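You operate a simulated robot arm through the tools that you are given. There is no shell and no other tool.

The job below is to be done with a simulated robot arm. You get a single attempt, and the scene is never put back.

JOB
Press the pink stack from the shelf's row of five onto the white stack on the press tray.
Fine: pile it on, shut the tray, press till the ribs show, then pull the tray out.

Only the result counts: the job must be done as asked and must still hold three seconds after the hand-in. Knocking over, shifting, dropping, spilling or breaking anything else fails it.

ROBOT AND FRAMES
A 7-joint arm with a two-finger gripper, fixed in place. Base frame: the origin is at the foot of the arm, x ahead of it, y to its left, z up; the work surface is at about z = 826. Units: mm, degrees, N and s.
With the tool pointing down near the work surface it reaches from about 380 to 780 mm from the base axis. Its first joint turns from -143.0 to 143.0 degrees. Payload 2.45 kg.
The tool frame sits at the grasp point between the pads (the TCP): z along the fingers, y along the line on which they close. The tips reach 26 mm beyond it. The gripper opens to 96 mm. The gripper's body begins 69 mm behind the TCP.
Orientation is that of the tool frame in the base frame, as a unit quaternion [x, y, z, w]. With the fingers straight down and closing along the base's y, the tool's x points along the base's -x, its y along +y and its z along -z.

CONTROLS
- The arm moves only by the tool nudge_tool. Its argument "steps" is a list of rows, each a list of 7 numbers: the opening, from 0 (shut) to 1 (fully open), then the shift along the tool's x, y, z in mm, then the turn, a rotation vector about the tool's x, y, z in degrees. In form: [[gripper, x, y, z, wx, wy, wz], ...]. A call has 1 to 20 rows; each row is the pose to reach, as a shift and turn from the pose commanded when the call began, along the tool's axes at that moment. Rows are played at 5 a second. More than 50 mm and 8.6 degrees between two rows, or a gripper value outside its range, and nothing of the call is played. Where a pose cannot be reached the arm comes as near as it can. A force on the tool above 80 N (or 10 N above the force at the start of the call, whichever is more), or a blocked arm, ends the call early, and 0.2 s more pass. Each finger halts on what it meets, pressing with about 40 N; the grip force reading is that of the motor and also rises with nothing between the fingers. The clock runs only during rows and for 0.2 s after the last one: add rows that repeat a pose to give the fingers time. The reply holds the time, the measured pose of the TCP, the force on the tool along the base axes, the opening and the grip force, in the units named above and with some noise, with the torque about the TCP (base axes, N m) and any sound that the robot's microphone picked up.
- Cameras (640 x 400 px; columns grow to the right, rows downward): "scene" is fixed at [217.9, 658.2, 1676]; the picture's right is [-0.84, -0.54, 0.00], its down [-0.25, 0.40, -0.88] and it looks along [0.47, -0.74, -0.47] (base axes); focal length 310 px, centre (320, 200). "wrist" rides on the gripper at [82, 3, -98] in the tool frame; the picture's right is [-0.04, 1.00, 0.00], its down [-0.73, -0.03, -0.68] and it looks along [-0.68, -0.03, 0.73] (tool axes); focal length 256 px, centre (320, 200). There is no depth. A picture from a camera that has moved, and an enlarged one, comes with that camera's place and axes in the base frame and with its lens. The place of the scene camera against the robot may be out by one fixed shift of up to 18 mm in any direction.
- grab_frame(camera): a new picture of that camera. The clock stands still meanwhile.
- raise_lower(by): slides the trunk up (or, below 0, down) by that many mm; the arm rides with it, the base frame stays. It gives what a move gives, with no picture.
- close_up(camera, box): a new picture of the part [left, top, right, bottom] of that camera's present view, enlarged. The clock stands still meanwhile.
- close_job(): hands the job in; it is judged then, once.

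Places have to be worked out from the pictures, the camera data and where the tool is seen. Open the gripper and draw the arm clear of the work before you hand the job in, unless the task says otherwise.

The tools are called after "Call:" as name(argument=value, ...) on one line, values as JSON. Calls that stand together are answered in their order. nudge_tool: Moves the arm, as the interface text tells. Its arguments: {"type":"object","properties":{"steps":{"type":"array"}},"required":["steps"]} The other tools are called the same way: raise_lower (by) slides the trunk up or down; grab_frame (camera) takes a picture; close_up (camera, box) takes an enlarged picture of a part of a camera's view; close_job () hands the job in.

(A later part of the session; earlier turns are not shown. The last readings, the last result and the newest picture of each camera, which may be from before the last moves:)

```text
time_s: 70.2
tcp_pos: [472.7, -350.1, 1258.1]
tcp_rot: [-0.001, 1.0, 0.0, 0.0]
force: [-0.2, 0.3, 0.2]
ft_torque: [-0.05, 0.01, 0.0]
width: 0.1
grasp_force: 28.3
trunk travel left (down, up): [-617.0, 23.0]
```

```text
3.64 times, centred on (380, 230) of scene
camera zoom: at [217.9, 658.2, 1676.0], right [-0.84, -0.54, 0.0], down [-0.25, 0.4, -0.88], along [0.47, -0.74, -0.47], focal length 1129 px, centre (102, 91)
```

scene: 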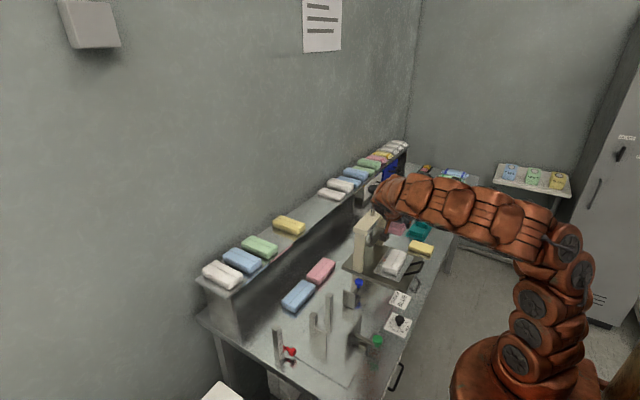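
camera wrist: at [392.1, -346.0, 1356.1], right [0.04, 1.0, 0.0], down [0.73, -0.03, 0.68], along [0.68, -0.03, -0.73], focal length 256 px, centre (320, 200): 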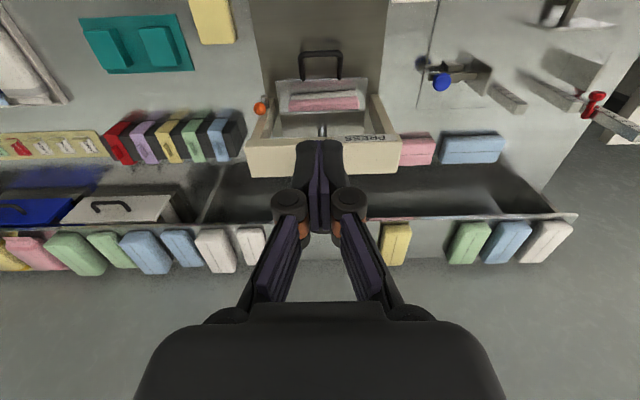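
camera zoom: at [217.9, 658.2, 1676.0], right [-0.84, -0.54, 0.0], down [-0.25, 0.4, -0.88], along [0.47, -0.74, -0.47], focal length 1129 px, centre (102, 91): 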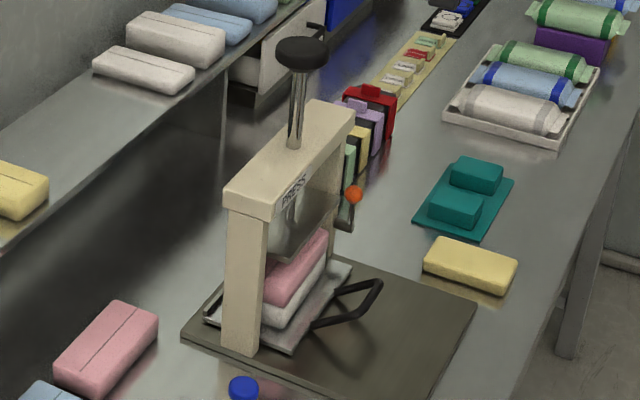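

Call:
close_up(camera="wrist", box=[230, 40, 410, 152])

Call:
close_up(camera="scene", box=[365, 200, 413, 240])

Call:
close_up(camera="scene", box=[360, 180, 400, 215])

```text
3.56 times, centred on (320, 96) of wrist
camera zoom: at [392.1, -346.0, 1356.1], right [0.04, 1.0, 0.0], down [0.73, -0.03, 0.68], along [0.68, -0.03, -0.73], focal length 910 px, centre (320, 570)
```

zoom: 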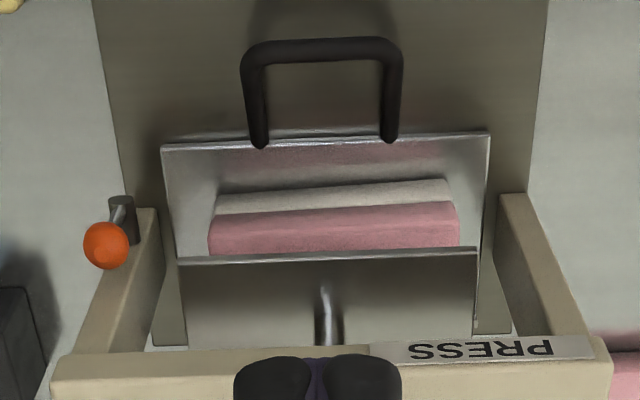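

```text
10.00 times, centred on (389, 220) of scene
camera zoom: at [217.9, 658.2, 1676.0], right [-0.84, -0.54, 0.0], down [-0.25, 0.4, -0.88], along [0.47, -0.74, -0.47], focal length 3105 px, centre (-370, 0)
```

zoom: 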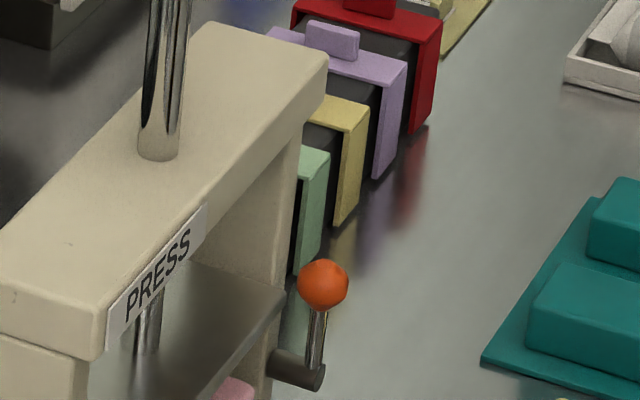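

```text
11.43 times, centred on (380, 198) of scene
camera zoom: at [217.9, 658.2, 1676.0], right [-0.84, -0.54, 0.0], down [-0.25, 0.4, -0.88], along [0.47, -0.74, -0.47], focal length 3549 px, centre (-366, 229)
```

zoom: 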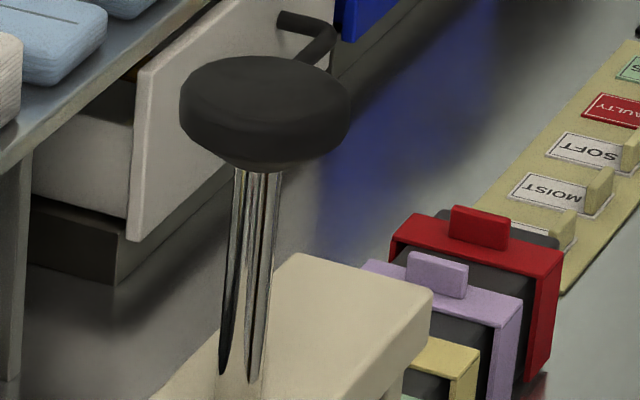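

The ram's shaft works out at about (611.5,-350) with the knob's top near z ≈ 1170. I move the closed fingers to above the knob with about 30 mm clearance and look.

Call:
nudge_tool(steps=[[0, -20, 0, 0, 0, 0, 0], [0, -45, 0, 0, 0, 0, 0], [0, -70, 0, 0, 0, 0, 0], [0, -95, 0, 0, 0, 0, 0], [0, -120, 0, 10, 0, 0, 0], [0, -139, 0, 28, 0, 0, 0], [0, -139, 0, 28, 0, 0, 0]])

Call:
grab_frame(camera="wrist")

Call:
close_up(camera="scene", box=[340, 150, 410, 220])

```text
time_s: 71.8
tcp_pos: [557.0, -335.5, 1208.6]
tcp_rot: [0.0, 1.0, 0.001, 0.0]
force: [-0.6, 0.0, 0.7]
ft_torque: [0.02, -0.06, -0.01]
width: 0.1
grasp_force: 28.5
out of reach, approached as far as the arm can: row 1, 2, 3, 4, 5, 6, 7
trunk travel left (down, up): [-617.0, 23.0]
```

```text
taken
camera wrist: at [476.6, -332.0, 1304.9], right [0.04, 1.0, 0.0], down [0.73, -0.03, 0.68], along [0.68, -0.03, -0.73], focal length 256 px, centre (320, 200)
```

wrist: 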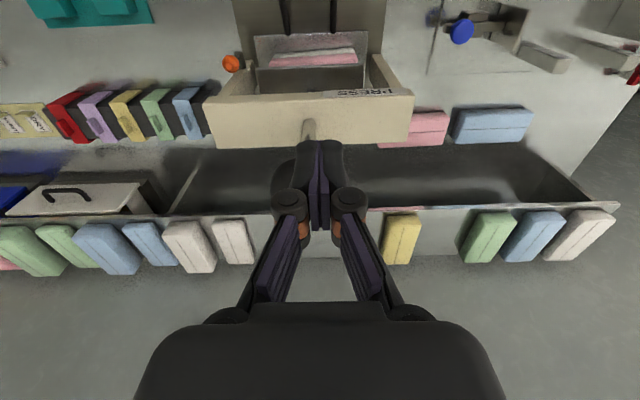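

```text
5.71 times, centred on (375, 185) of scene
camera zoom: at [217.9, 658.2, 1676.0], right [-0.84, -0.54, 0.0], down [-0.25, 0.4, -0.88], along [0.47, -0.74, -0.47], focal length 1774 px, centre (6, 286)
```

zoom: 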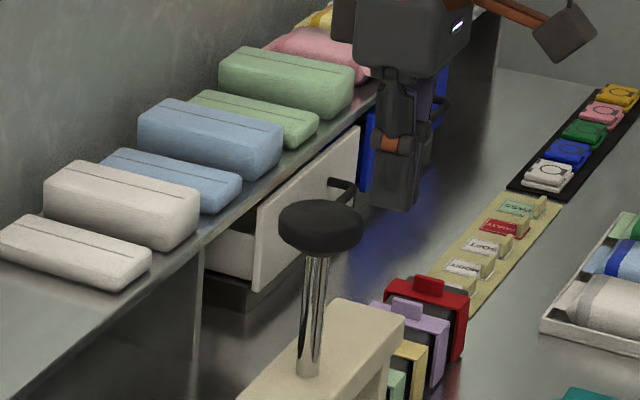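

At this height the vertical tool cannot reach the knob (it stopped at x≈557, clear of it). I back away first; then I will tilt the tool to gain reach.

Call:
nudge_tool(steps=[[0, 35, 0, 0, 0, 0, 0], [0, 70, 0, 0, 0, 0, 0], [0, 105, 0, 0, 0, 0, 0], [0, 130, 0, 0, 0, 0, 0], [0, 130, 0, 0, 0, 0, 0]])

```text
time_s: 73.0
tcp_pos: [428.3, -337.5, 1207.5]
tcp_rot: [0.0, 1.0, 0.0, 0.0]
force: [0.5, 0.4, 0.6]
ft_torque: [-0.02, -0.03, -0.04]
width: 0.0
grasp_force: 28.8
trunk travel left (down, up): [-617.0, 23.0]
```

The reference is the reached pose. I now tilt the tool 35° forward while moving to about (540,-350,1225), in front of and above the knob.

Call:
nudge_tool(steps=[[0, -19, -2, -3, 0, -5.8, 0], [0, -38, -4, -6, 0, -11.7, 0], [0, -57, -6, -9, 0, -17.5, 0], [0, -76, -8, -12, 0, -23.3, 0], [0, -95, -10.5, -15, 0, -29.2, 0], [0, -112, -12.5, -17.5, 0, -35, 0], [0, -112, -12.5, -17.5, 0, -35, 0]])

Call:
grab_frame(camera="wrist")

Call:
close_up(camera="scene", box=[340, 150, 420, 220])

```text
time_s: 74.6
tcp_pos: [539.5, -349.0, 1223.6]
tcp_rot: [0.0, 0.954, 0.002, 0.3]
force: [-0.3, -1.0, -0.7]
ft_torque: [0.0, 0.0, 0.03]
width: 0.0
grasp_force: 28.8
trunk travel left (down, up): [-617.0, 23.0]
```

```text
taken
camera wrist: at [417.5, -345.8, 1257.2], right [0.03, 1.0, 0.02], down [0.21, -0.03, 0.98], along [0.98, -0.03, -0.21], focal length 256 px, centre (320, 200)
```

wrist: 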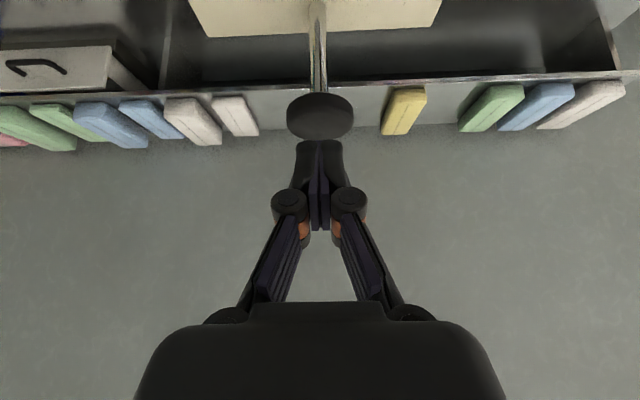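

```text
5.71 times, centred on (380, 185) of scene
camera zoom: at [217.9, 658.2, 1676.0], right [-0.84, -0.54, 0.0], down [-0.25, 0.4, -0.88], along [0.47, -0.74, -0.47], focal length 1774 px, centre (-23, 286)
```

zoom: 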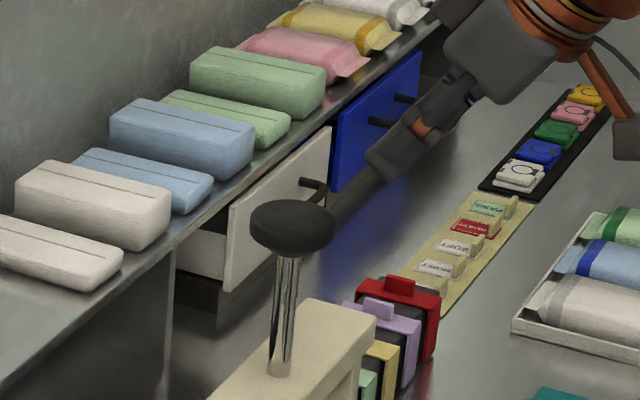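

The knob is about 55 mm wide, centred at y ≈ -350, top near z ≈ 1160. I move the closed fingertips above its centre, with about 25 mm of clearance.

Call:
nudge_tool(steps=[[0, -12.4, 0, 11.4, 0, 0, 0], [0, -24.8, -0.3, 22.9, 0, 0, 0], [0, -37.3, -0.7, 34.3, 0, 0, 0], [0, -49.7, -0.7, 45.8, 0, 0, 0], [0, -49.7, -0.7, 45.8, 0, 0, 0]])

Call:
grab_frame(camera="wrist")

Call:
close_up(camera="scene", box=[345, 160, 405, 210])

```text
time_s: 75.8
tcp_pos: [608.1, -350.9, 1214.9]
tcp_rot: [0.0, 0.954, 0.001, 0.301]
force: [-0.1, -0.6, -0.3]
ft_torque: [-0.01, -0.02, -0.03]
width: 0.2
grasp_force: 28.7
trunk travel left (down, up): [-617.0, 23.0]
```

```text
taken
camera wrist: at [484.8, -346.9, 1247.4], right [0.03, 1.0, 0.02], down [0.21, -0.03, 0.98], along [0.98, -0.03, -0.21], focal length 256 px, centre (320, 200)
```

wrist: 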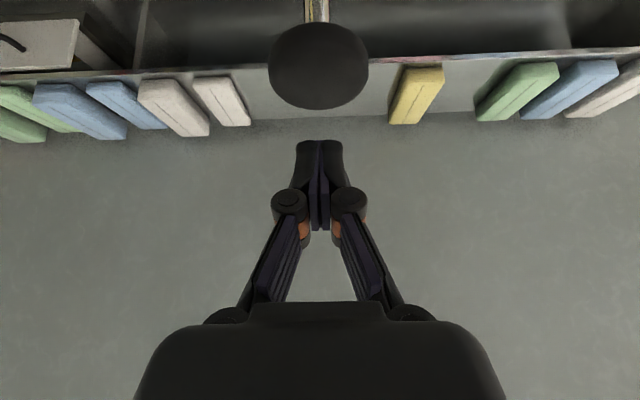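

```text
8.00 times, centred on (375, 185) of scene
camera zoom: at [217.9, 658.2, 1676.0], right [-0.84, -0.54, 0.0], down [-0.25, 0.4, -0.88], along [0.47, -0.74, -0.47], focal length 2484 px, centre (-120, 320)
```

zoom: 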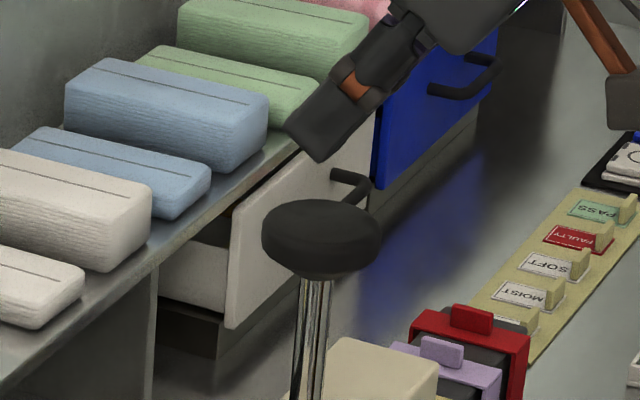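

The fingertip edge sits over the knob's centre (x≈611, y≈-350). I descend straight down with the tilted tool, the last part in 2–3 mm steps, to find contact.

Call:
nudge_tool(steps=[[0, 3, 0, 4, 0, 0, 0], [0, 6, 0, 8.5, 0, 0, 0], [0, 9, 0, 12.8, 0, 0, 0], [0, 11.5, 0, 16.4, 0, 0, 0], [0, 13, 0, 18.5, 0, 0, 0], [0, 14.3, 0, 20.5, 0, 0, 0], [0, 15.5, 0, 22.1, 0, 0, 0], [0, 15.5, 0, 22.1, 0, 0, 0]])

Call:
close_up(camera="scene", box=[345, 170, 405, 270])

Call:
grab_frame(camera="wrist")

```text
time_s: 77.6
tcp_pos: [606.2, -350.1, 1188.3]
tcp_rot: [0.0, 0.954, 0.0, 0.3]
force: [0.1, 0.1, 0.3]
ft_torque: [0.02, 0.01, 0.04]
width: 0.0
grasp_force: 28.7
trunk travel left (down, up): [-617.0, 23.0]
```

```text
4.00 times, centred on (375, 220) of scene
camera zoom: at [217.9, 658.2, 1676.0], right [-0.84, -0.54, 0.0], down [-0.25, 0.4, -0.88], along [0.47, -0.74, -0.47], focal length 1242 px, centre (100, 120)
```

zoom: 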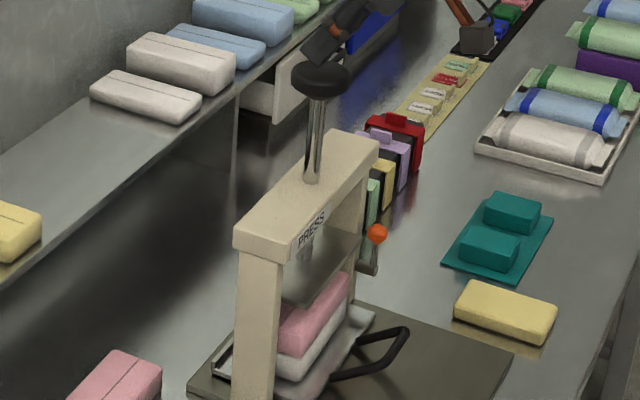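

```text
taken
camera wrist: at [483.9, -346.2, 1221.5], right [0.03, 1.0, 0.02], down [0.21, -0.03, 0.98], along [0.98, -0.03, -0.21], focal length 256 px, centre (320, 200)
```

wrist: 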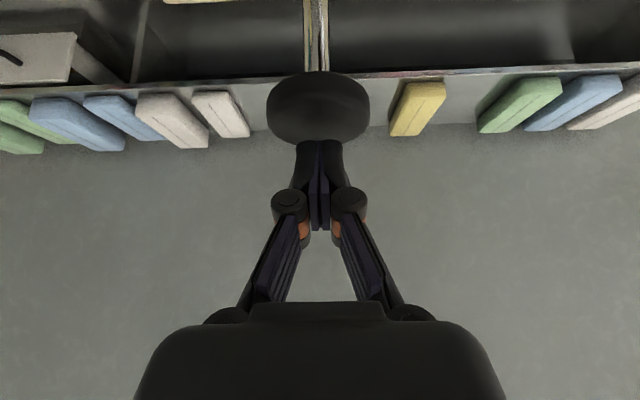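

No contact yet (fingertip lowest point at about 1160). I keep going in 2 mm steps.

Call:
nudge_tool(steps=[[0, 1.15, 0, 1.64, 0, 0, 0], [0, 2.3, 0, 3.28, 0, 0, 0], [0, 3.44, 0, 4.9, 0, 0, 0], [0, 4.6, 0, 6.55, 0, 0, 0], [0, 5.74, 0, 8.2, 0, 0, 0], [0, 5.74, 0, 8.2, 0, 0, 0]])

Call:
grab_frame(camera="wrist")

```text
time_s: 79.0
tcp_pos: [608.2, -350.9, 1179.2]
tcp_rot: [0.0, 0.954, -0.001, 0.301]
force: [-0.1, -0.2, 0.8]
ft_torque: [0.02, 0.0, 0.02]
width: 6.1
grasp_force: 28.9
trunk travel left (down, up): [-617.0, 23.0]
```

```text
taken
camera wrist: at [484.8, -346.5, 1211.5], right [0.03, 1.0, 0.02], down [0.21, -0.03, 0.98], along [0.98, -0.03, -0.21], focal length 256 px, centre (320, 200)
```

wrist: 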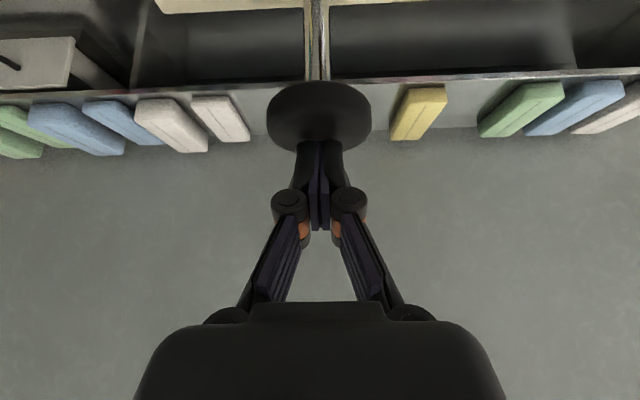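

The finger width reading jumped to 6 mm with almost no force, so the tips may just be touching. I press 3 mm further to see.

Call:
nudge_tool(steps=[[0, 0.57, 0, 0.82, 0, 0, 0], [0, 1.15, 0, 1.64, 0, 0, 0], [0, 1.72, 0, 2.46, 0, 0, 0], [0, 1.72, 0, 2.46, 0, 0, 0]])

Call:
close_up(camera="wrist", box=[240, 60, 400, 260])

Call:
close_up(camera="scene", box=[350, 165, 400, 205])

```text
time_s: 80.0
tcp_pos: [607.6, -349.7, 1176.2]
tcp_rot: [0.0, 0.954, 0.0, 0.301]
force: [-0.4, -0.3, 1.2]
ft_torque: [0.02, 0.01, 0.02]
width: 6.2
grasp_force: 28.7
trunk travel left (down, up): [-617.0, 23.0]
```

```text
2.00 times, centred on (320, 160) of wrist
camera zoom: at [484.7, -346.5, 1208.6], right [0.03, 1.0, 0.02], down [0.21, -0.03, 0.98], along [0.98, -0.03, -0.21], focal length 512 px, centre (320, 280)
```

zoom: 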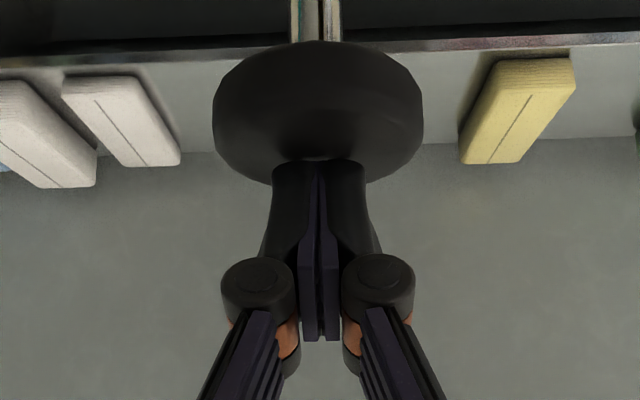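

```text
10.00 times, centred on (375, 185) of scene
camera zoom: at [217.9, 658.2, 1676.0], right [-0.84, -0.54, 0.0], down [-0.25, 0.4, -0.88], along [0.47, -0.74, -0.47], focal length 3105 px, centre (-230, 350)
```

zoom: 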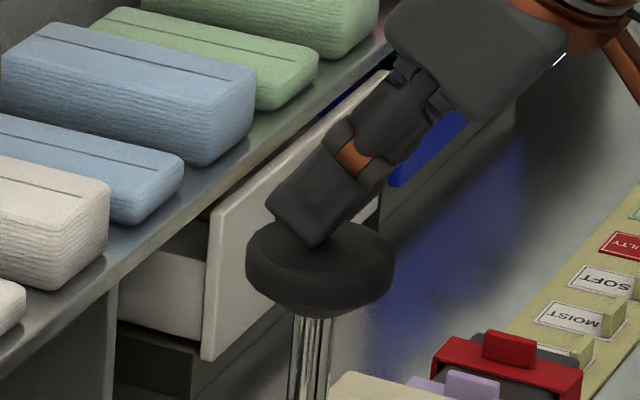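

The tips rest on the knob and the ram already gives way a few millimetres under about 1 N. I push on downwards 24 mm in 3 mm steps.

Call:
nudge_tool(steps=[[0, 1.72, 0, 2.46, 0, 0, 0], [0, 3.44, 0, 4.9, 0, 0, 0], [0, 5.2, 0, 7.4, 0, 0, 0], [0, 6.9, 0, 9.8, 0, 0, 0], [0, 8.6, 0, 12.3, 0, 0, 0], [0, 10.3, 0, 14.7, 0, 0, 0], [0, 12, 0, 17.2, 0, 0, 0], [0, 13.8, 0, 19.7, 0, 0, 0], [0, 13.8, 0, 19.7, 0, 0, 0]])

Call:
grab_frame(camera="wrist")

Call:
close_up(camera="scene", box=[345, 170, 405, 270])

```text
time_s: 82.0
tcp_pos: [608.0, -351.2, 1151.4]
tcp_rot: [0.0, 0.954, 0.0, 0.301]
force: [-0.2, 0.6, 3.0]
ft_torque: [0.0, 0.01, 0.0]
width: 6.1
grasp_force: 28.3
trunk travel left (down, up): [-617.0, 23.0]
```

```text
taken
camera wrist: at [485.0, -347.4, 1184.4], right [0.03, 1.0, 0.02], down [0.21, -0.03, 0.98], along [0.98, -0.03, -0.21], focal length 256 px, centre (320, 200)
```

wrist: 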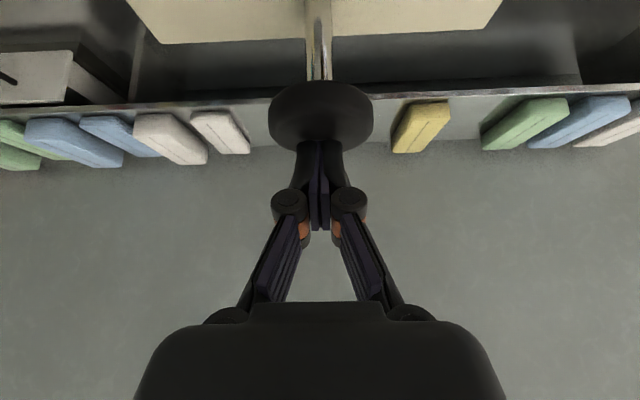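

```text
4.00 times, centred on (375, 220) of scene
camera zoom: at [217.9, 658.2, 1676.0], right [-0.84, -0.54, 0.0], down [-0.25, 0.4, -0.88], along [0.47, -0.74, -0.47], focal length 1242 px, centre (100, 120)
```

zoom: 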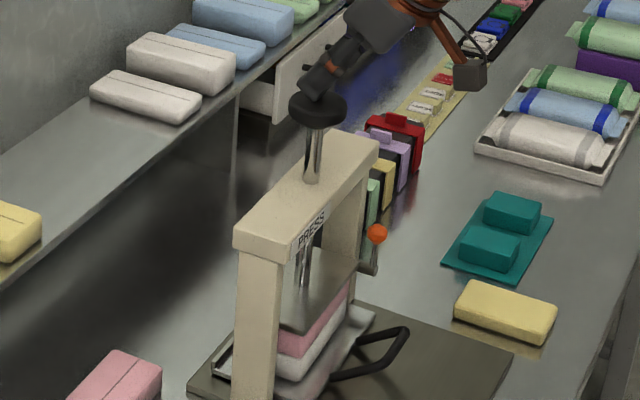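

The ram follows with a weak return spring (3 N). The plate is now close to the pile; I continue in 2 mm steps.

Call:
nudge_tool(steps=[[0, 1.15, 0, 1.64, 0, 0, 0], [0, 2.3, 0, 3.28, 0, 0, 0], [0, 3.44, 0, 4.9, 0, 0, 0], [0, 4.6, 0, 6.55, 0, 0, 0], [0, 5.74, 0, 8.2, 0, 0, 0], [0, 5.74, 0, 8.2, 0, 0, 0]])

Call:
close_up(camera="scene", box=[350, 220, 410, 270])

```text
time_s: 83.4
tcp_pos: [607.4, -349.8, 1147.1]
tcp_rot: [0.001, 0.953, -0.002, 0.304]
force: [8.4, -4.9, 51.7]
ft_torque: [-0.11, -0.48, 0.23]
width: 6.4
grasp_force: 28.7
trunk travel left (down, up): [-617.0, 23.0]
```

```text
8.00 times, centred on (380, 245) of scene
camera zoom: at [217.9, 658.2, 1676.0], right [-0.84, -0.54, 0.0], down [-0.25, 0.4, -0.88], along [0.47, -0.74, -0.47], focal length 2484 px, centre (-160, -160)
```

zoom: 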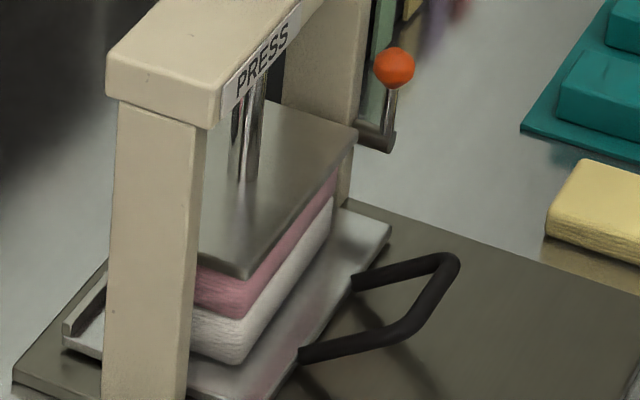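

The plate now bears on the pile with 52 N. I enlarge the pile to see its sides.

Call:
close_up(camera="scene", box=[368, 240, 396, 268])

Call:
grab_frame(camera="wrist")

```text
14.29 times, centred on (382, 254) of scene
camera zoom: at [217.9, 658.2, 1676.0], right [-0.84, -0.54, 0.0], down [-0.25, 0.4, -0.88], along [0.47, -0.74, -0.47], focal length 4436 px, centre (-566, -571)
```

zoom: 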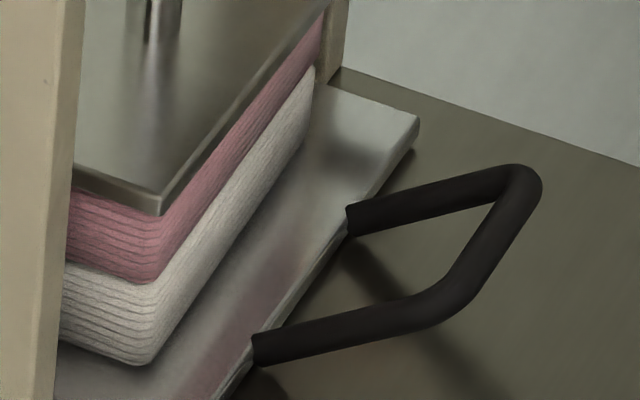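

```text
taken
camera wrist: at [484.5, -346.6, 1178.3], right [0.03, 1.0, 0.02], down [0.2, -0.03, 0.98], along [0.98, -0.03, -0.2], focal length 256 px, centre (320, 200)
```

wrist: 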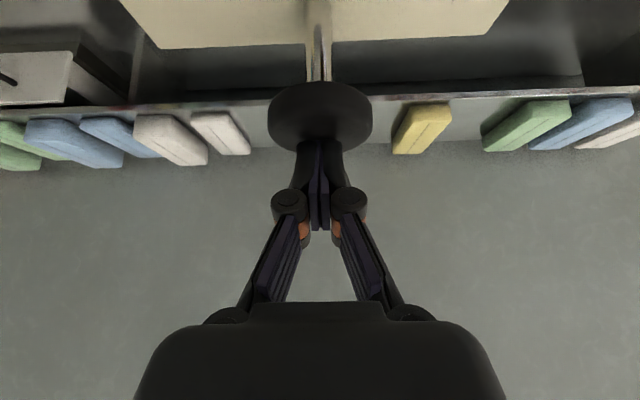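

I increase the push by 1.5 mm and hold for a second, to see whether the pile gives further.

Call:
nudge_tool(steps=[[0, 0.3, 0, 0.4, 0, 0, 0], [0, 0.57, 0, 0.82, 0, 0, 0], [0, 0.86, 0, 1.23, 0, 0, 0], [0, 0.86, 0, 1.23, 0, 0, 0], [0, 0.86, 0, 1.23, 0, 0, 0], [0, 0.86, 0, 1.23, 0, 0, 0], [0, 0.86, 0, 1.23, 0, 0, 0], [0, 0.86, 0, 1.23, 0, 0, 0]])

Call:
close_up(camera="scene", box=[368, 240, 396, 268])

```text
time_s: 84.3
tcp_pos: [608.5, -351.4, 1146.3]
tcp_rot: [0.001, 0.952, -0.003, 0.307]
force: [-5.7, 8.2, 31.0]
ft_torque: [0.25, 0.0, 0.05]
width: 6.1
grasp_force: 28.7
trunk travel left (down, up): [-617.0, 23.0]
stopped in row 4: the force on the tool passed its limit at 82 N (the readings are from after the stop); the commanded pose is now the measured one
```

```text
14.29 times, centred on (382, 254) of scene
camera zoom: at [217.9, 658.2, 1676.0], right [-0.84, -0.54, 0.0], down [-0.25, 0.4, -0.88], along [0.47, -0.74, -0.47], focal length 4436 px, centre (-566, -571)
```

zoom: 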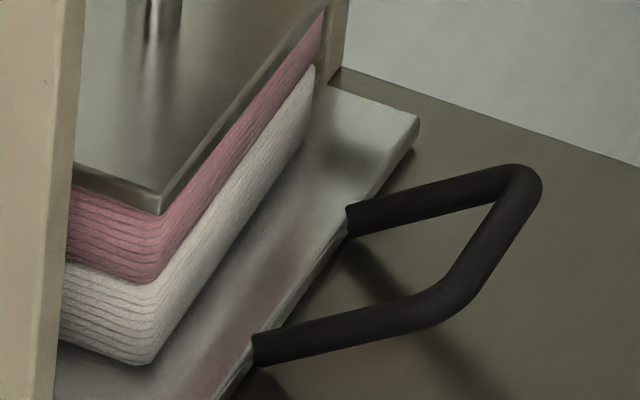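

The force hit the 80 N limit with no visible change. I look closer at the shaft, plate and lever before pressing again with a held, slightly lower force.

Call:
nudge_tool(steps=[[0, 0.17, 0, 0.25, 0, 0, 0], [0, 0.34, 0, 0.5, 0, 0, 0], [0, 0.5, 0, 0.74, 0, 0, 0], [0, 0.7, 0, 1.0, 0, 0, 0], [0, 0.8, 0, 1.15, 0, 0, 0], [0, 0.8, 0, 1.15, 0, 0, 0], [0, 0.8, 0, 1.15, 0, 0, 0], [0, 0.8, 0, 1.15, 0, 0, 0], [0, 0.8, 0, 1.15, 0, 0, 0], [0, 0.8, 0, 1.15, 0, 0, 0], [0, 0.8, 0, 1.15, 0, 0, 0], [0, 0.8, 0, 1.15, 0, 0, 0], [0, 0.8, 0, 1.15, 0, 0, 0], [0, 0.8, 0, 1.15, 0, 0, 0], [0, 0.8, 0, 1.15, 0, 0, 0]])

Call:
close_up(camera="scene", box=[368, 240, 396, 268])

Call:
close_up(camera="scene", box=[365, 190, 405, 250])

```text
time_s: 87.3
tcp_pos: [607.0, -353.1, 1146.1]
tcp_rot: [0.001, 0.951, -0.003, 0.309]
force: [-2.8, 8.1, 30.6]
ft_torque: [0.23, -0.07, 0.11]
width: 5.7
grasp_force: 28.8
trunk travel left (down, up): [-617.0, 23.0]
stopped in row 15: the force on the tool passed its limit at 80 N (the readings are from after the stop); the commanded pose is now the measured one
```

```text
14.29 times, centred on (382, 254) of scene
camera zoom: at [217.9, 658.2, 1676.0], right [-0.84, -0.54, 0.0], down [-0.25, 0.4, -0.88], along [0.47, -0.74, -0.47], focal length 4436 px, centre (-566, -571)
```

zoom: 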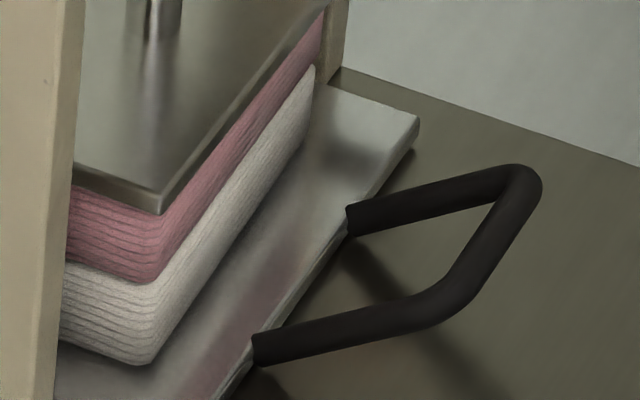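

```text
6.67 times, centred on (385, 220) of scene
camera zoom: at [217.9, 658.2, 1676.0], right [-0.84, -0.54, 0.0], down [-0.25, 0.4, -0.88], along [0.47, -0.74, -0.47], focal length 2070 px, centre (-113, 67)
```

zoom: 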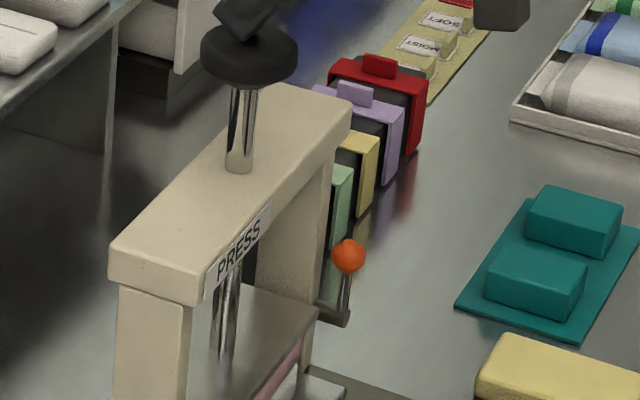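

Held near 80 N for about 2.5 s, and the pile shows no clear change from this side. I ease the push and rise 25 mm to see how the ram behaves and what the pile looks like.

Call:
nudge_tool(steps=[[0, -2, 0, -3, 0, 0, 0], [0, -5, 0, -7, 0, 0, 0], [0, -9, 0, -12, 0, 0, 0], [0, -14.7, 0, -20.2, 0, 0, 0], [0, -14.7, 0, -20.2, 0, 0, 0], [0, -14.7, 0, -20.2, 0, 0, 0]])

Call:
close_up(camera="scene", box=[350, 180, 410, 270])

Call:
close_up(camera="scene", box=[368, 240, 396, 268])

```text
time_s: 88.7
tcp_pos: [608.7, -353.0, 1170.2]
tcp_rot: [0.002, 0.952, -0.003, 0.306]
force: [-0.5, 0.6, 1.4]
ft_torque: [0.08, 0.0, -0.04]
width: 0.0
grasp_force: 28.2
trunk travel left (down, up): [-617.0, 23.0]
```

```text
4.44 times, centred on (380, 225) of scene
camera zoom: at [217.9, 658.2, 1676.0], right [-0.84, -0.54, 0.0], down [-0.25, 0.4, -0.88], along [0.47, -0.74, -0.47], focal length 1380 px, centre (53, 89)
```

zoom: 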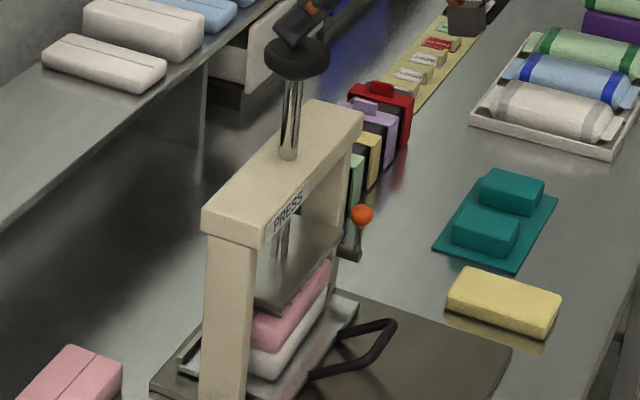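

```text
14.29 times, centred on (382, 254) of scene
camera zoom: at [217.9, 658.2, 1676.0], right [-0.84, -0.54, 0.0], down [-0.25, 0.4, -0.88], along [0.47, -0.74, -0.47], focal length 4436 px, centre (-566, -571)
```

zoom: 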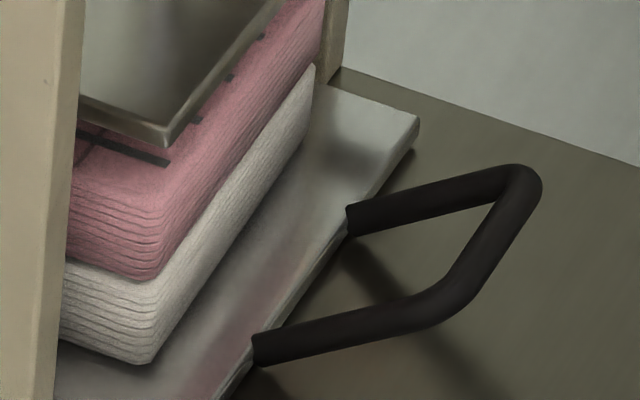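

The spring lifts the ram again, and dark cross ribs now show on the pink stack's top. I raise the hand clear of the knob and look at the imprint from the front.

Call:
nudge_tool(steps=[[0, -5.9, 0, -8.1, 0, 0, 0], [0, -11.8, 0, -16.2, 0, 0, 0], [0, -17.6, 0, -24.3, 0, 0, 0], [0, -23.5, 0, -32.4, 0, 0, 0], [0, -26.5, 0, -36.4, 0, 0, 0], [0, -6, 0, -51, 0, 0, 0], [0, 14, 0, -65, 0, 0, 0], [0, 34, 0, -80, 0, 0, 0], [0, 54, 0, -94, 0, 0, 0], [0, 74, 0, -109, 0, 0, 0], [0, 74, 0, -109, 0, 0, 0]])

Call:
grab_frame(camera="wrist")

Call:
close_up(camera="scene", box=[350, 180, 410, 280])

```text
time_s: 91.1
tcp_pos: [485.3, -352.3, 1213.7]
tcp_rot: [0.002, 0.952, -0.003, 0.307]
force: [-1.0, 0.6, 0.1]
ft_torque: [0.02, 0.01, -0.01]
width: 0.1
grasp_force: 28.6
trunk travel left (down, up): [-617.0, 23.0]
```

```text
taken
camera wrist: at [361.8, -348.5, 1245.4], right [0.04, 1.0, 0.02], down [0.2, -0.03, 0.98], along [0.98, -0.03, -0.2], focal length 256 px, centre (320, 200)
```

wrist: 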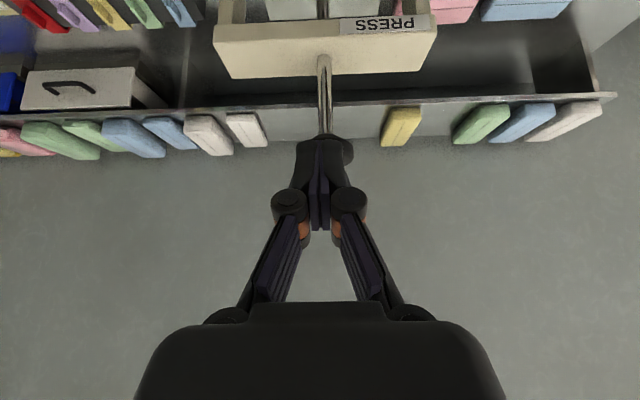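

```text
4.00 times, centred on (380, 230) of scene
camera zoom: at [217.9, 658.2, 1676.0], right [-0.84, -0.54, 0.0], down [-0.25, 0.4, -0.88], along [0.47, -0.74, -0.47], focal length 1242 px, centre (80, 80)
```

zoom: 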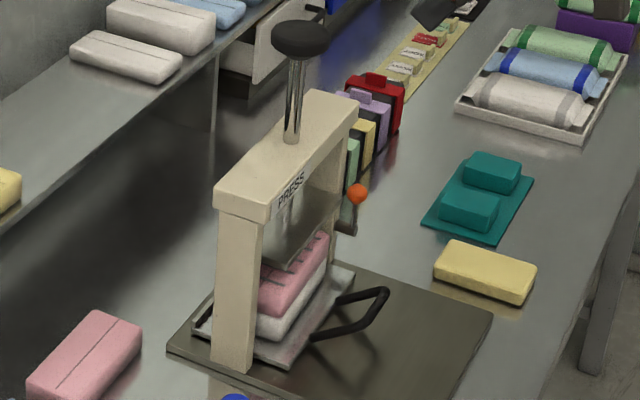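

Call:
close_up(camera="scene", box=[360, 232, 400, 268])

```text
11.11 times, centred on (380, 250) of scene
camera zoom: at [217.9, 658.2, 1676.0], right [-0.84, -0.54, 0.0], down [-0.25, 0.4, -0.88], along [0.47, -0.74, -0.47], focal length 3450 px, centre (-347, -356)
```

zoom: 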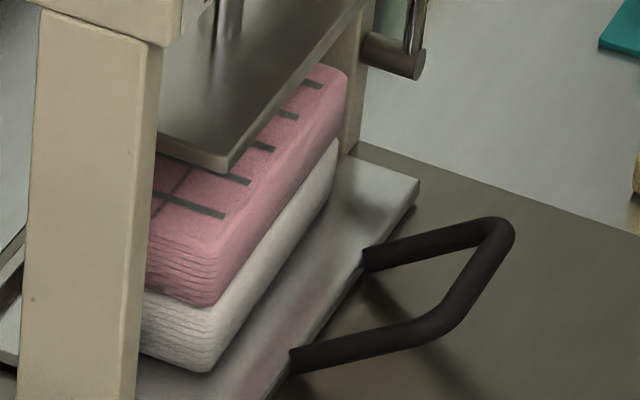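

The ribs are clearly imprinted on the pink stack, and the ram is back up. Now I bring the tool upright again in front of the press.

Call:
nudge_tool(steps=[[0.1, 2.4, 0.4, -1.8, 0, 7.16, 0], [0.2, 4.9, 0.8, -3.5, 0, 14.3, 0], [0.3, 7.3, 1.2, -5.3, 0, 21.5, 0], [0.42, 9.8, 1.6, -7, 0, 28.6, 0], [0.42, 12.2, 2, -8.8, 0, 35.8, 0], [0.42, 12.2, 2, -8.8, 0, 35.8, 0]])

```text
time_s: 92.5
tcp_pos: [471.2, -350.5, 1213.9]
tcp_rot: [0.003, 1.0, -0.002, -0.002]
force: [0.5, 0.4, -0.3]
ft_torque: [0.04, 0.02, 0.01]
width: 40.3
grasp_force: 0.1
trunk travel left (down, up): [-617.0, 23.0]
```

Upright. Now I yaw 90° and come down over the handle at x ≈ 503.

Call:
nudge_tool(steps=[[0.42, -2.9, 0, 15, 0, 0, 8.15], [0.42, -5.8, 0, 30, 0, 0, 16.3], [0.42, -8.7, 0.2, 45, 0, 0, 24.46], [0.42, -11.6, 0.2, 65, 0, 0, 32.6], [0.42, -14.5, 0.3, 85, 0, 0, 40.8], [0.42, -17.5, 0.3, 105, 0, 0, 48.9], [0.42, -20.4, 0.4, 125, 0, 0, 57.1], [0.42, -23.3, 0.4, 150, 0, 0, 65.2], [0.42, -26.2, 0.5, 175, 0, 0, 73.4], [0.42, -29, 0.5, 195, 0, 0, 81.5], [0.42, -32, 0.5, 214, 0, 0, 89.7], [0.42, -32, 0.5, 214, 0, 0, 89.7]])

Call:
grab_frame(camera="wrist")

```text
time_s: 95.1
tcp_pos: [501.1, -351.9, 1000.6]
tcp_rot: [0.707, 0.707, -0.001, 0.0]
force: [0.1, 0.6, 0.2]
ft_torque: [0.01, -0.01, 0.01]
width: 40.3
grasp_force: 0.0
trunk travel left (down, up): [-617.0, 23.0]
```

```text
taken
camera wrist: at [506.4, -269.7, 1098.6], right [1.0, -0.04, 0.0], down [-0.03, -0.73, 0.68], along [-0.03, -0.68, -0.73], focal length 256 px, centre (320, 200)
```

wrist: 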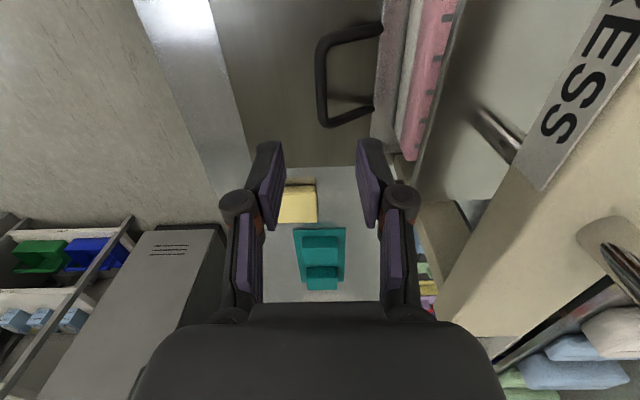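

The bar is centred under the fingers as before. I descend to z ≈ 878 and close on it.

Call:
nudge_tool(steps=[[0.42, 0.5, 0.5, 25, 0, 0, 0], [0.42, 1, 0.5, 50, 0, 0, 0], [0.42, 1.5, 0.5, 75, 0, 0, 0], [0.42, 1.5, 0.5, 100, 0, 0, 0], [0.42, 1.5, 0.5, 122, 0, 0, 0], [0.42, 1.5, 0.5, 122, 0, 0, 0], [0.2, 1.5, 0.5, 122, 0, 0, 0], [0.05, 1.5, 0.5, 122, 0, 0, 0], [0, 1.5, 0.5, 122, 0, 0, 0], [0, 1.5, 0.5, 122, 0, 0, 0], [0, 1.5, 0.5, 122, 0, 0, 0]])

Call:
grab_frame(camera="wrist")

```text
time_s: 97.5
tcp_pos: [502.1, -350.9, 878.7]
tcp_rot: [0.707, 0.707, -0.004, 0.001]
force: [2.2, -0.7, -2.5]
ft_torque: [-0.27, -0.08, 0.86]
width: 8.9
grasp_force: 36.9
trunk travel left (down, up): [-617.0, 23.0]
```

```text
taken
camera wrist: at [506.3, -268.0, 976.2], right [1.0, -0.04, 0.0], down [-0.03, -0.73, 0.68], along [-0.03, -0.68, -0.73], focal length 256 px, centre (320, 200)
```

wrist: 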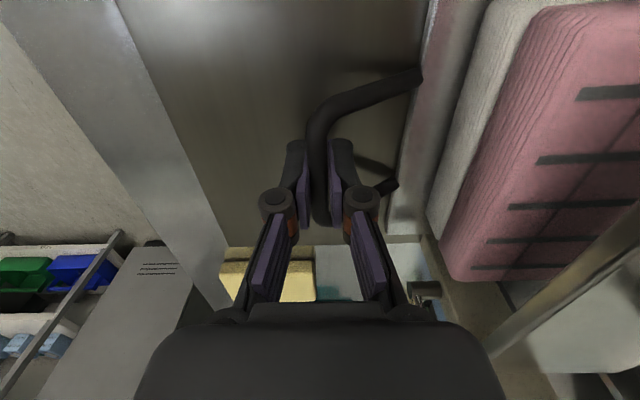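

The bar is gripped and the ribs are plainly visible on the pink top. I pull the tray out slowly.

Call:
nudge_tool(steps=[[0, 0, -2, 0, 0, 0, 0], [0, 0, -5, 0, 0, 0, 0], [0, 0, -10, 0, 0, 0, 0], [0, 0, -15, 0, 0, 0, 0], [0, 0, -20, 0, 0, 0, 0], [0, 0, -25, 0, 0, 0, 0], [0, 0, -30, 0, 0, 0, 0], [0, 0, -35, 0, 0, 0, 0], [0, 0, -40, 0, 0, 0, 0], [0, 0, -45, 0, 0, 0, 0], [0, 0, -50, 0, 0, 0, 0], [0, 0, -55, 0, 0, 0, 0], [0, 0, -60, 0, 0, 0, 0], [0, 0, -65, 0, 0, 0, 0], [0, 0, -70, 0, 0, 0, 0], [0, 0, -75, 0, 0, 0, 0], [0, 0, -80, 0, 0, 0, 0], [0, 0, -83, 0, 0, 0, 0], [0, 0, -85, 0, 0, 0, 0]])

Call:
close_up(camera="scene", box=[340, 200, 440, 290])

```text
time_s: 101.5
tcp_pos: [416.5, -351.1, 879.4]
tcp_rot: [0.706, 0.708, -0.002, 0.001]
force: [0.4, -2.8, 4.1]
ft_torque: [-0.34, -0.01, 0.84]
width: 8.7
grasp_force: 36.6
trunk travel left (down, up): [-617.0, 23.0]
```

```text
4.44 times, centred on (390, 245) of scene
camera zoom: at [217.9, 658.2, 1676.0], right [-0.84, -0.54, 0.0], down [-0.25, 0.4, -0.88], along [0.47, -0.74, -0.47], focal length 1380 px, centre (9, 0)
```

zoom: 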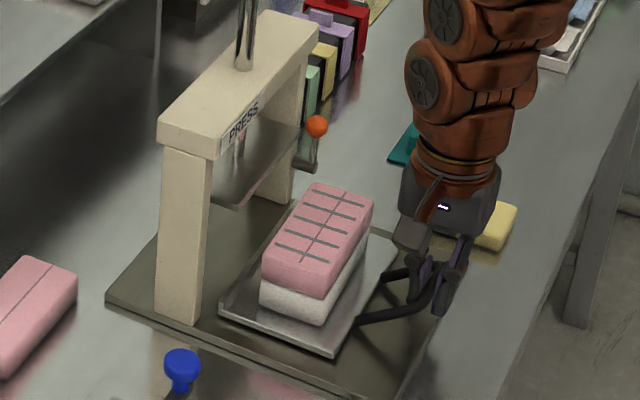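

Five ribs across the slit are clearly pressed in and the pile slides out cleanly. I continue pulling in small steps to find the outer stop.

Call:
nudge_tool(steps=[[0, 0, -4, 0, 0, 0, 0], [0, 0, -8, 0, 0, 0, 0], [0, 0, -12, 0, 0, 0, 0], [0, 0, -16, 0, 0, 0, 0], [0, 0, -20, 0, 0, 0, 0], [0, 0, -24, 0, 0, 0, 0], [0, 0, -28, 0, 0, 0, 0], [0, 0, -32, 0, 0, 0, 0], [0, 0, -35, 0, 0, 0, 0], [0, 0, -35, 0, 0, 0, 0]])

Call:
close_up(camera="scene", box=[340, 200, 440, 290])

```text
time_s: 103.7
tcp_pos: [382.6, -349.6, 878.9]
tcp_rot: [0.707, 0.707, -0.003, 0.001]
force: [1.1, -13.6, 10.2]
ft_torque: [-0.22, 0.0, 0.86]
width: 8.9
grasp_force: 36.6
trunk travel left (down, up): [-617.0, 23.0]
```

```text
4.44 times, centred on (390, 245) of scene
camera zoom: at [217.9, 658.2, 1676.0], right [-0.84, -0.54, 0.0], down [-0.25, 0.4, -0.88], along [0.47, -0.74, -0.47], focal length 1380 px, centre (9, 0)
```

zoom: 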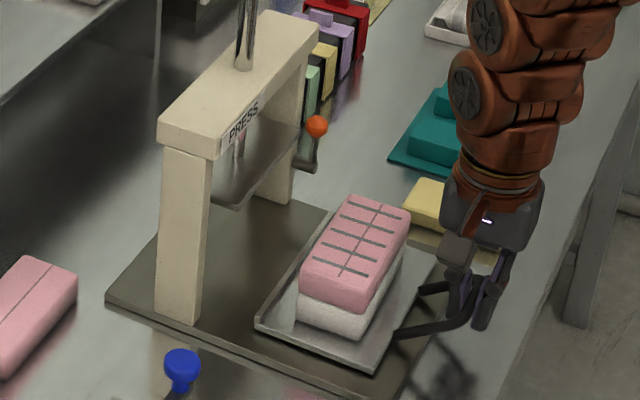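

Still free at 120 mm out. I go on a little further, in 3 mm steps, up to a stop or 30 mm at most.

Call:
nudge_tool(steps=[[0, -0.4, -3, 0, 0, 0, 0], [0, -0.6, -6, -0.3, 0, 0, 0], [0, -0.6, -9, -0.3, 0, 0, 0], [0, -0.6, -12, -0.3, 0, 0, 0], [0, -0.6, -15, -0.3, 0, 0, 0], [0, -0.6, -18, -0.3, 0, 0, 0], [0, -0.6, -20, -0.3, 0, 0, 0], [0, -0.6, -20, -0.3, 0, 0, 0]])

```text
time_s: 105.5
tcp_pos: [363.9, -350.5, 879.0]
tcp_rot: [0.708, 0.707, -0.003, 0.0]
force: [17.7, 16.6, -18.4]
ft_torque: [0.22, -0.04, 0.88]
width: 8.8
grasp_force: 37.0
trunk travel left (down, up): [-617.0, 23.0]
```

The outer stop is reached at x ≈ 364 (about 140 mm out, 18 N). I relax the pull, open the fingers and rise straight up.

Call:
nudge_tool(steps=[[0, 0.3, 0.8, 0.2, 0, 0, 0], [0, 0.3, 1.0, 0.3, 0, 0, 0], [0.15, 0.3, 1.0, 0.3, 0, 0, 0], [0.3, 0.3, 1.0, 0.3, 0, 0, 0], [0.4, 0.3, 1.0, 0.3, 0, 0, 0], [0.4, 0.3, 1.0, 0.3, 0, 0, 0], [0.4, 0.3, 1.0, -15, 0, 0, 0], [0.4, 0.3, 1.0, -40, 0, 0, 0], [0.4, 0.3, 1.0, -80, 0, 0, 0], [0.4, 0.3, 1.0, -120, 0, 0, 0], [0.4, 0.3, 1.0, -160, 0, 0, 0], [0.4, 0.3, 1.0, -200, 0, 0, 0], [0.4, 0.3, 1.0, -200, 0, 0, 0]])

Call:
grab_frame(camera="wrist")

Call:
close_up(camera="scene", box=[340, 200, 440, 290])

```text
time_s: 108.3
tcp_pos: [362.3, -351.4, 1079.1]
tcp_rot: [0.707, 0.707, -0.003, 0.0]
force: [-0.4, -0.5, -0.4]
ft_torque: [0.0, -0.02, 0.02]
width: 38.5
grasp_force: 0.1
trunk travel left (down, up): [-617.0, 23.0]
```

```text
taken
camera wrist: at [367.2, -268.8, 1175.9], right [1.0, -0.04, 0.0], down [-0.03, -0.73, 0.68], along [-0.03, -0.68, -0.73], focal length 256 px, centre (320, 200)
```

wrist: 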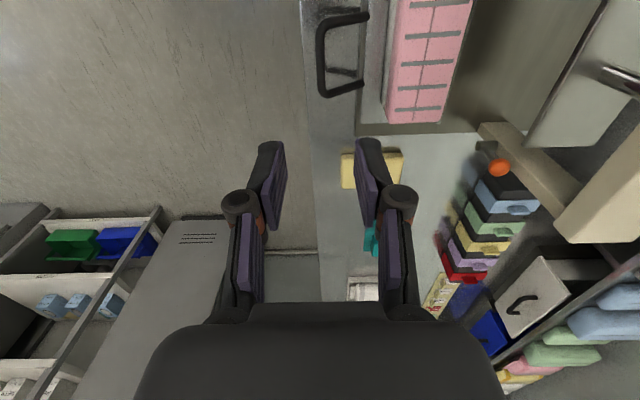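

```text
4.44 times, centred on (390, 245) of scene
camera zoom: at [217.9, 658.2, 1676.0], right [-0.84, -0.54, 0.0], down [-0.25, 0.4, -0.88], along [0.47, -0.74, -0.47], focal length 1380 px, centre (9, 0)
```

zoom: 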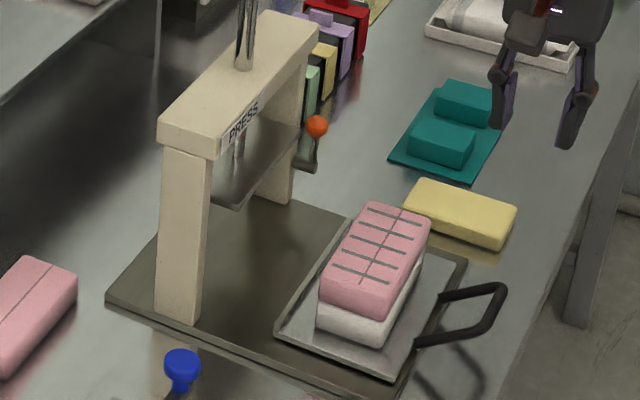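

The tray is fully out, with the ribbed pink stack on the white one. I open the gripper, draw the arm back up to a clear pose and check the whole scene.

Call:
nudge_tool(steps=[[0.6, 15, 4, -25, 0, 0, -8.18], [0.8, 30, 8, -50, 0, 0, -16.36], [1, 45, 12, -75, 0, 0, -24.55], [1, 60, 16, -100, 0, 0, -32.73], [1, 75, 20, -125, 0, 0, -40.9], [1, 90, 24, -150, 0, 0, -49.1], [1, 105, 28, -175, 0, 0, -57.3], [1, 120, 32, -200, 0, 0, -65.5], [1, 135, 36, -220, 0, 0, -73.6], [1, 150, 40, -235, 0, 0, -81.8], [1, 155, 42, -240, 0, 0, -90], [1, 155, 42, -240, 0, 0, -90]])

Call:
grab_frame(camera="scene")

Call:
grab_frame(camera="wrist")

Call:
close_up(camera="scene", box=[190, 200, 350, 300])

```text
time_s: 110.9
tcp_pos: [405.7, -194.7, 1320.1]
tcp_rot: [-0.001, 1.0, -0.003, -0.003]
force: [-0.2, -0.6, -0.2]
ft_torque: [-0.03, -0.02, -0.03]
width: 96.1
grasp_force: 0.1
trunk travel left (down, up): [-617.0, 23.0]
```

```text
taken
```

scene: 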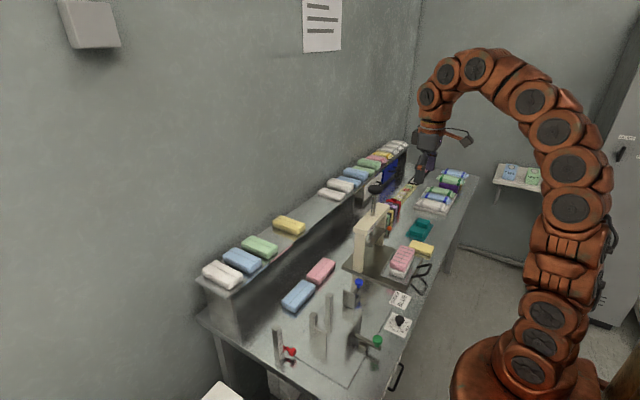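

```text
taken
camera wrist: at [325.8, -190.5, 1416.4], right [0.04, 1.0, 0.0], down [0.74, -0.03, 0.68], along [0.68, -0.03, -0.74], focal length 256 px, centre (320, 200)
```

wrist: 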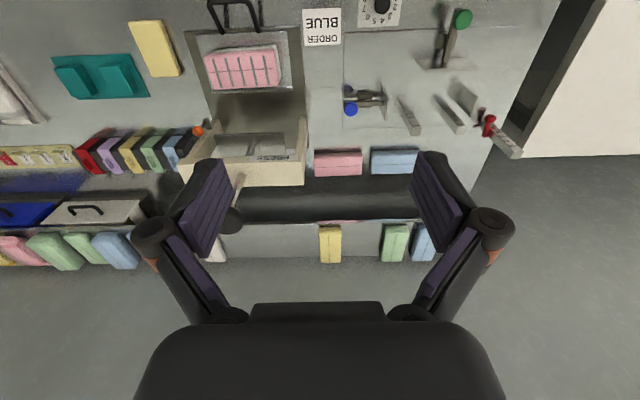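

```text
4.00 times, centred on (270, 250) of scene
camera zoom: at [217.9, 658.2, 1676.0], right [-0.84, -0.54, 0.0], down [-0.25, 0.4, -0.88], along [0.47, -0.74, -0.47], focal length 1242 px, centre (520, 0)
```

zoom: 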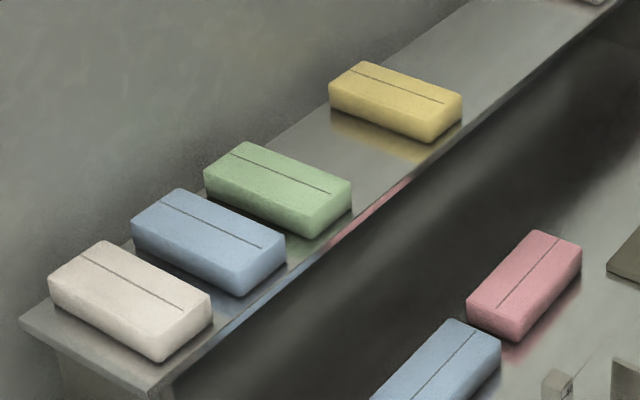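

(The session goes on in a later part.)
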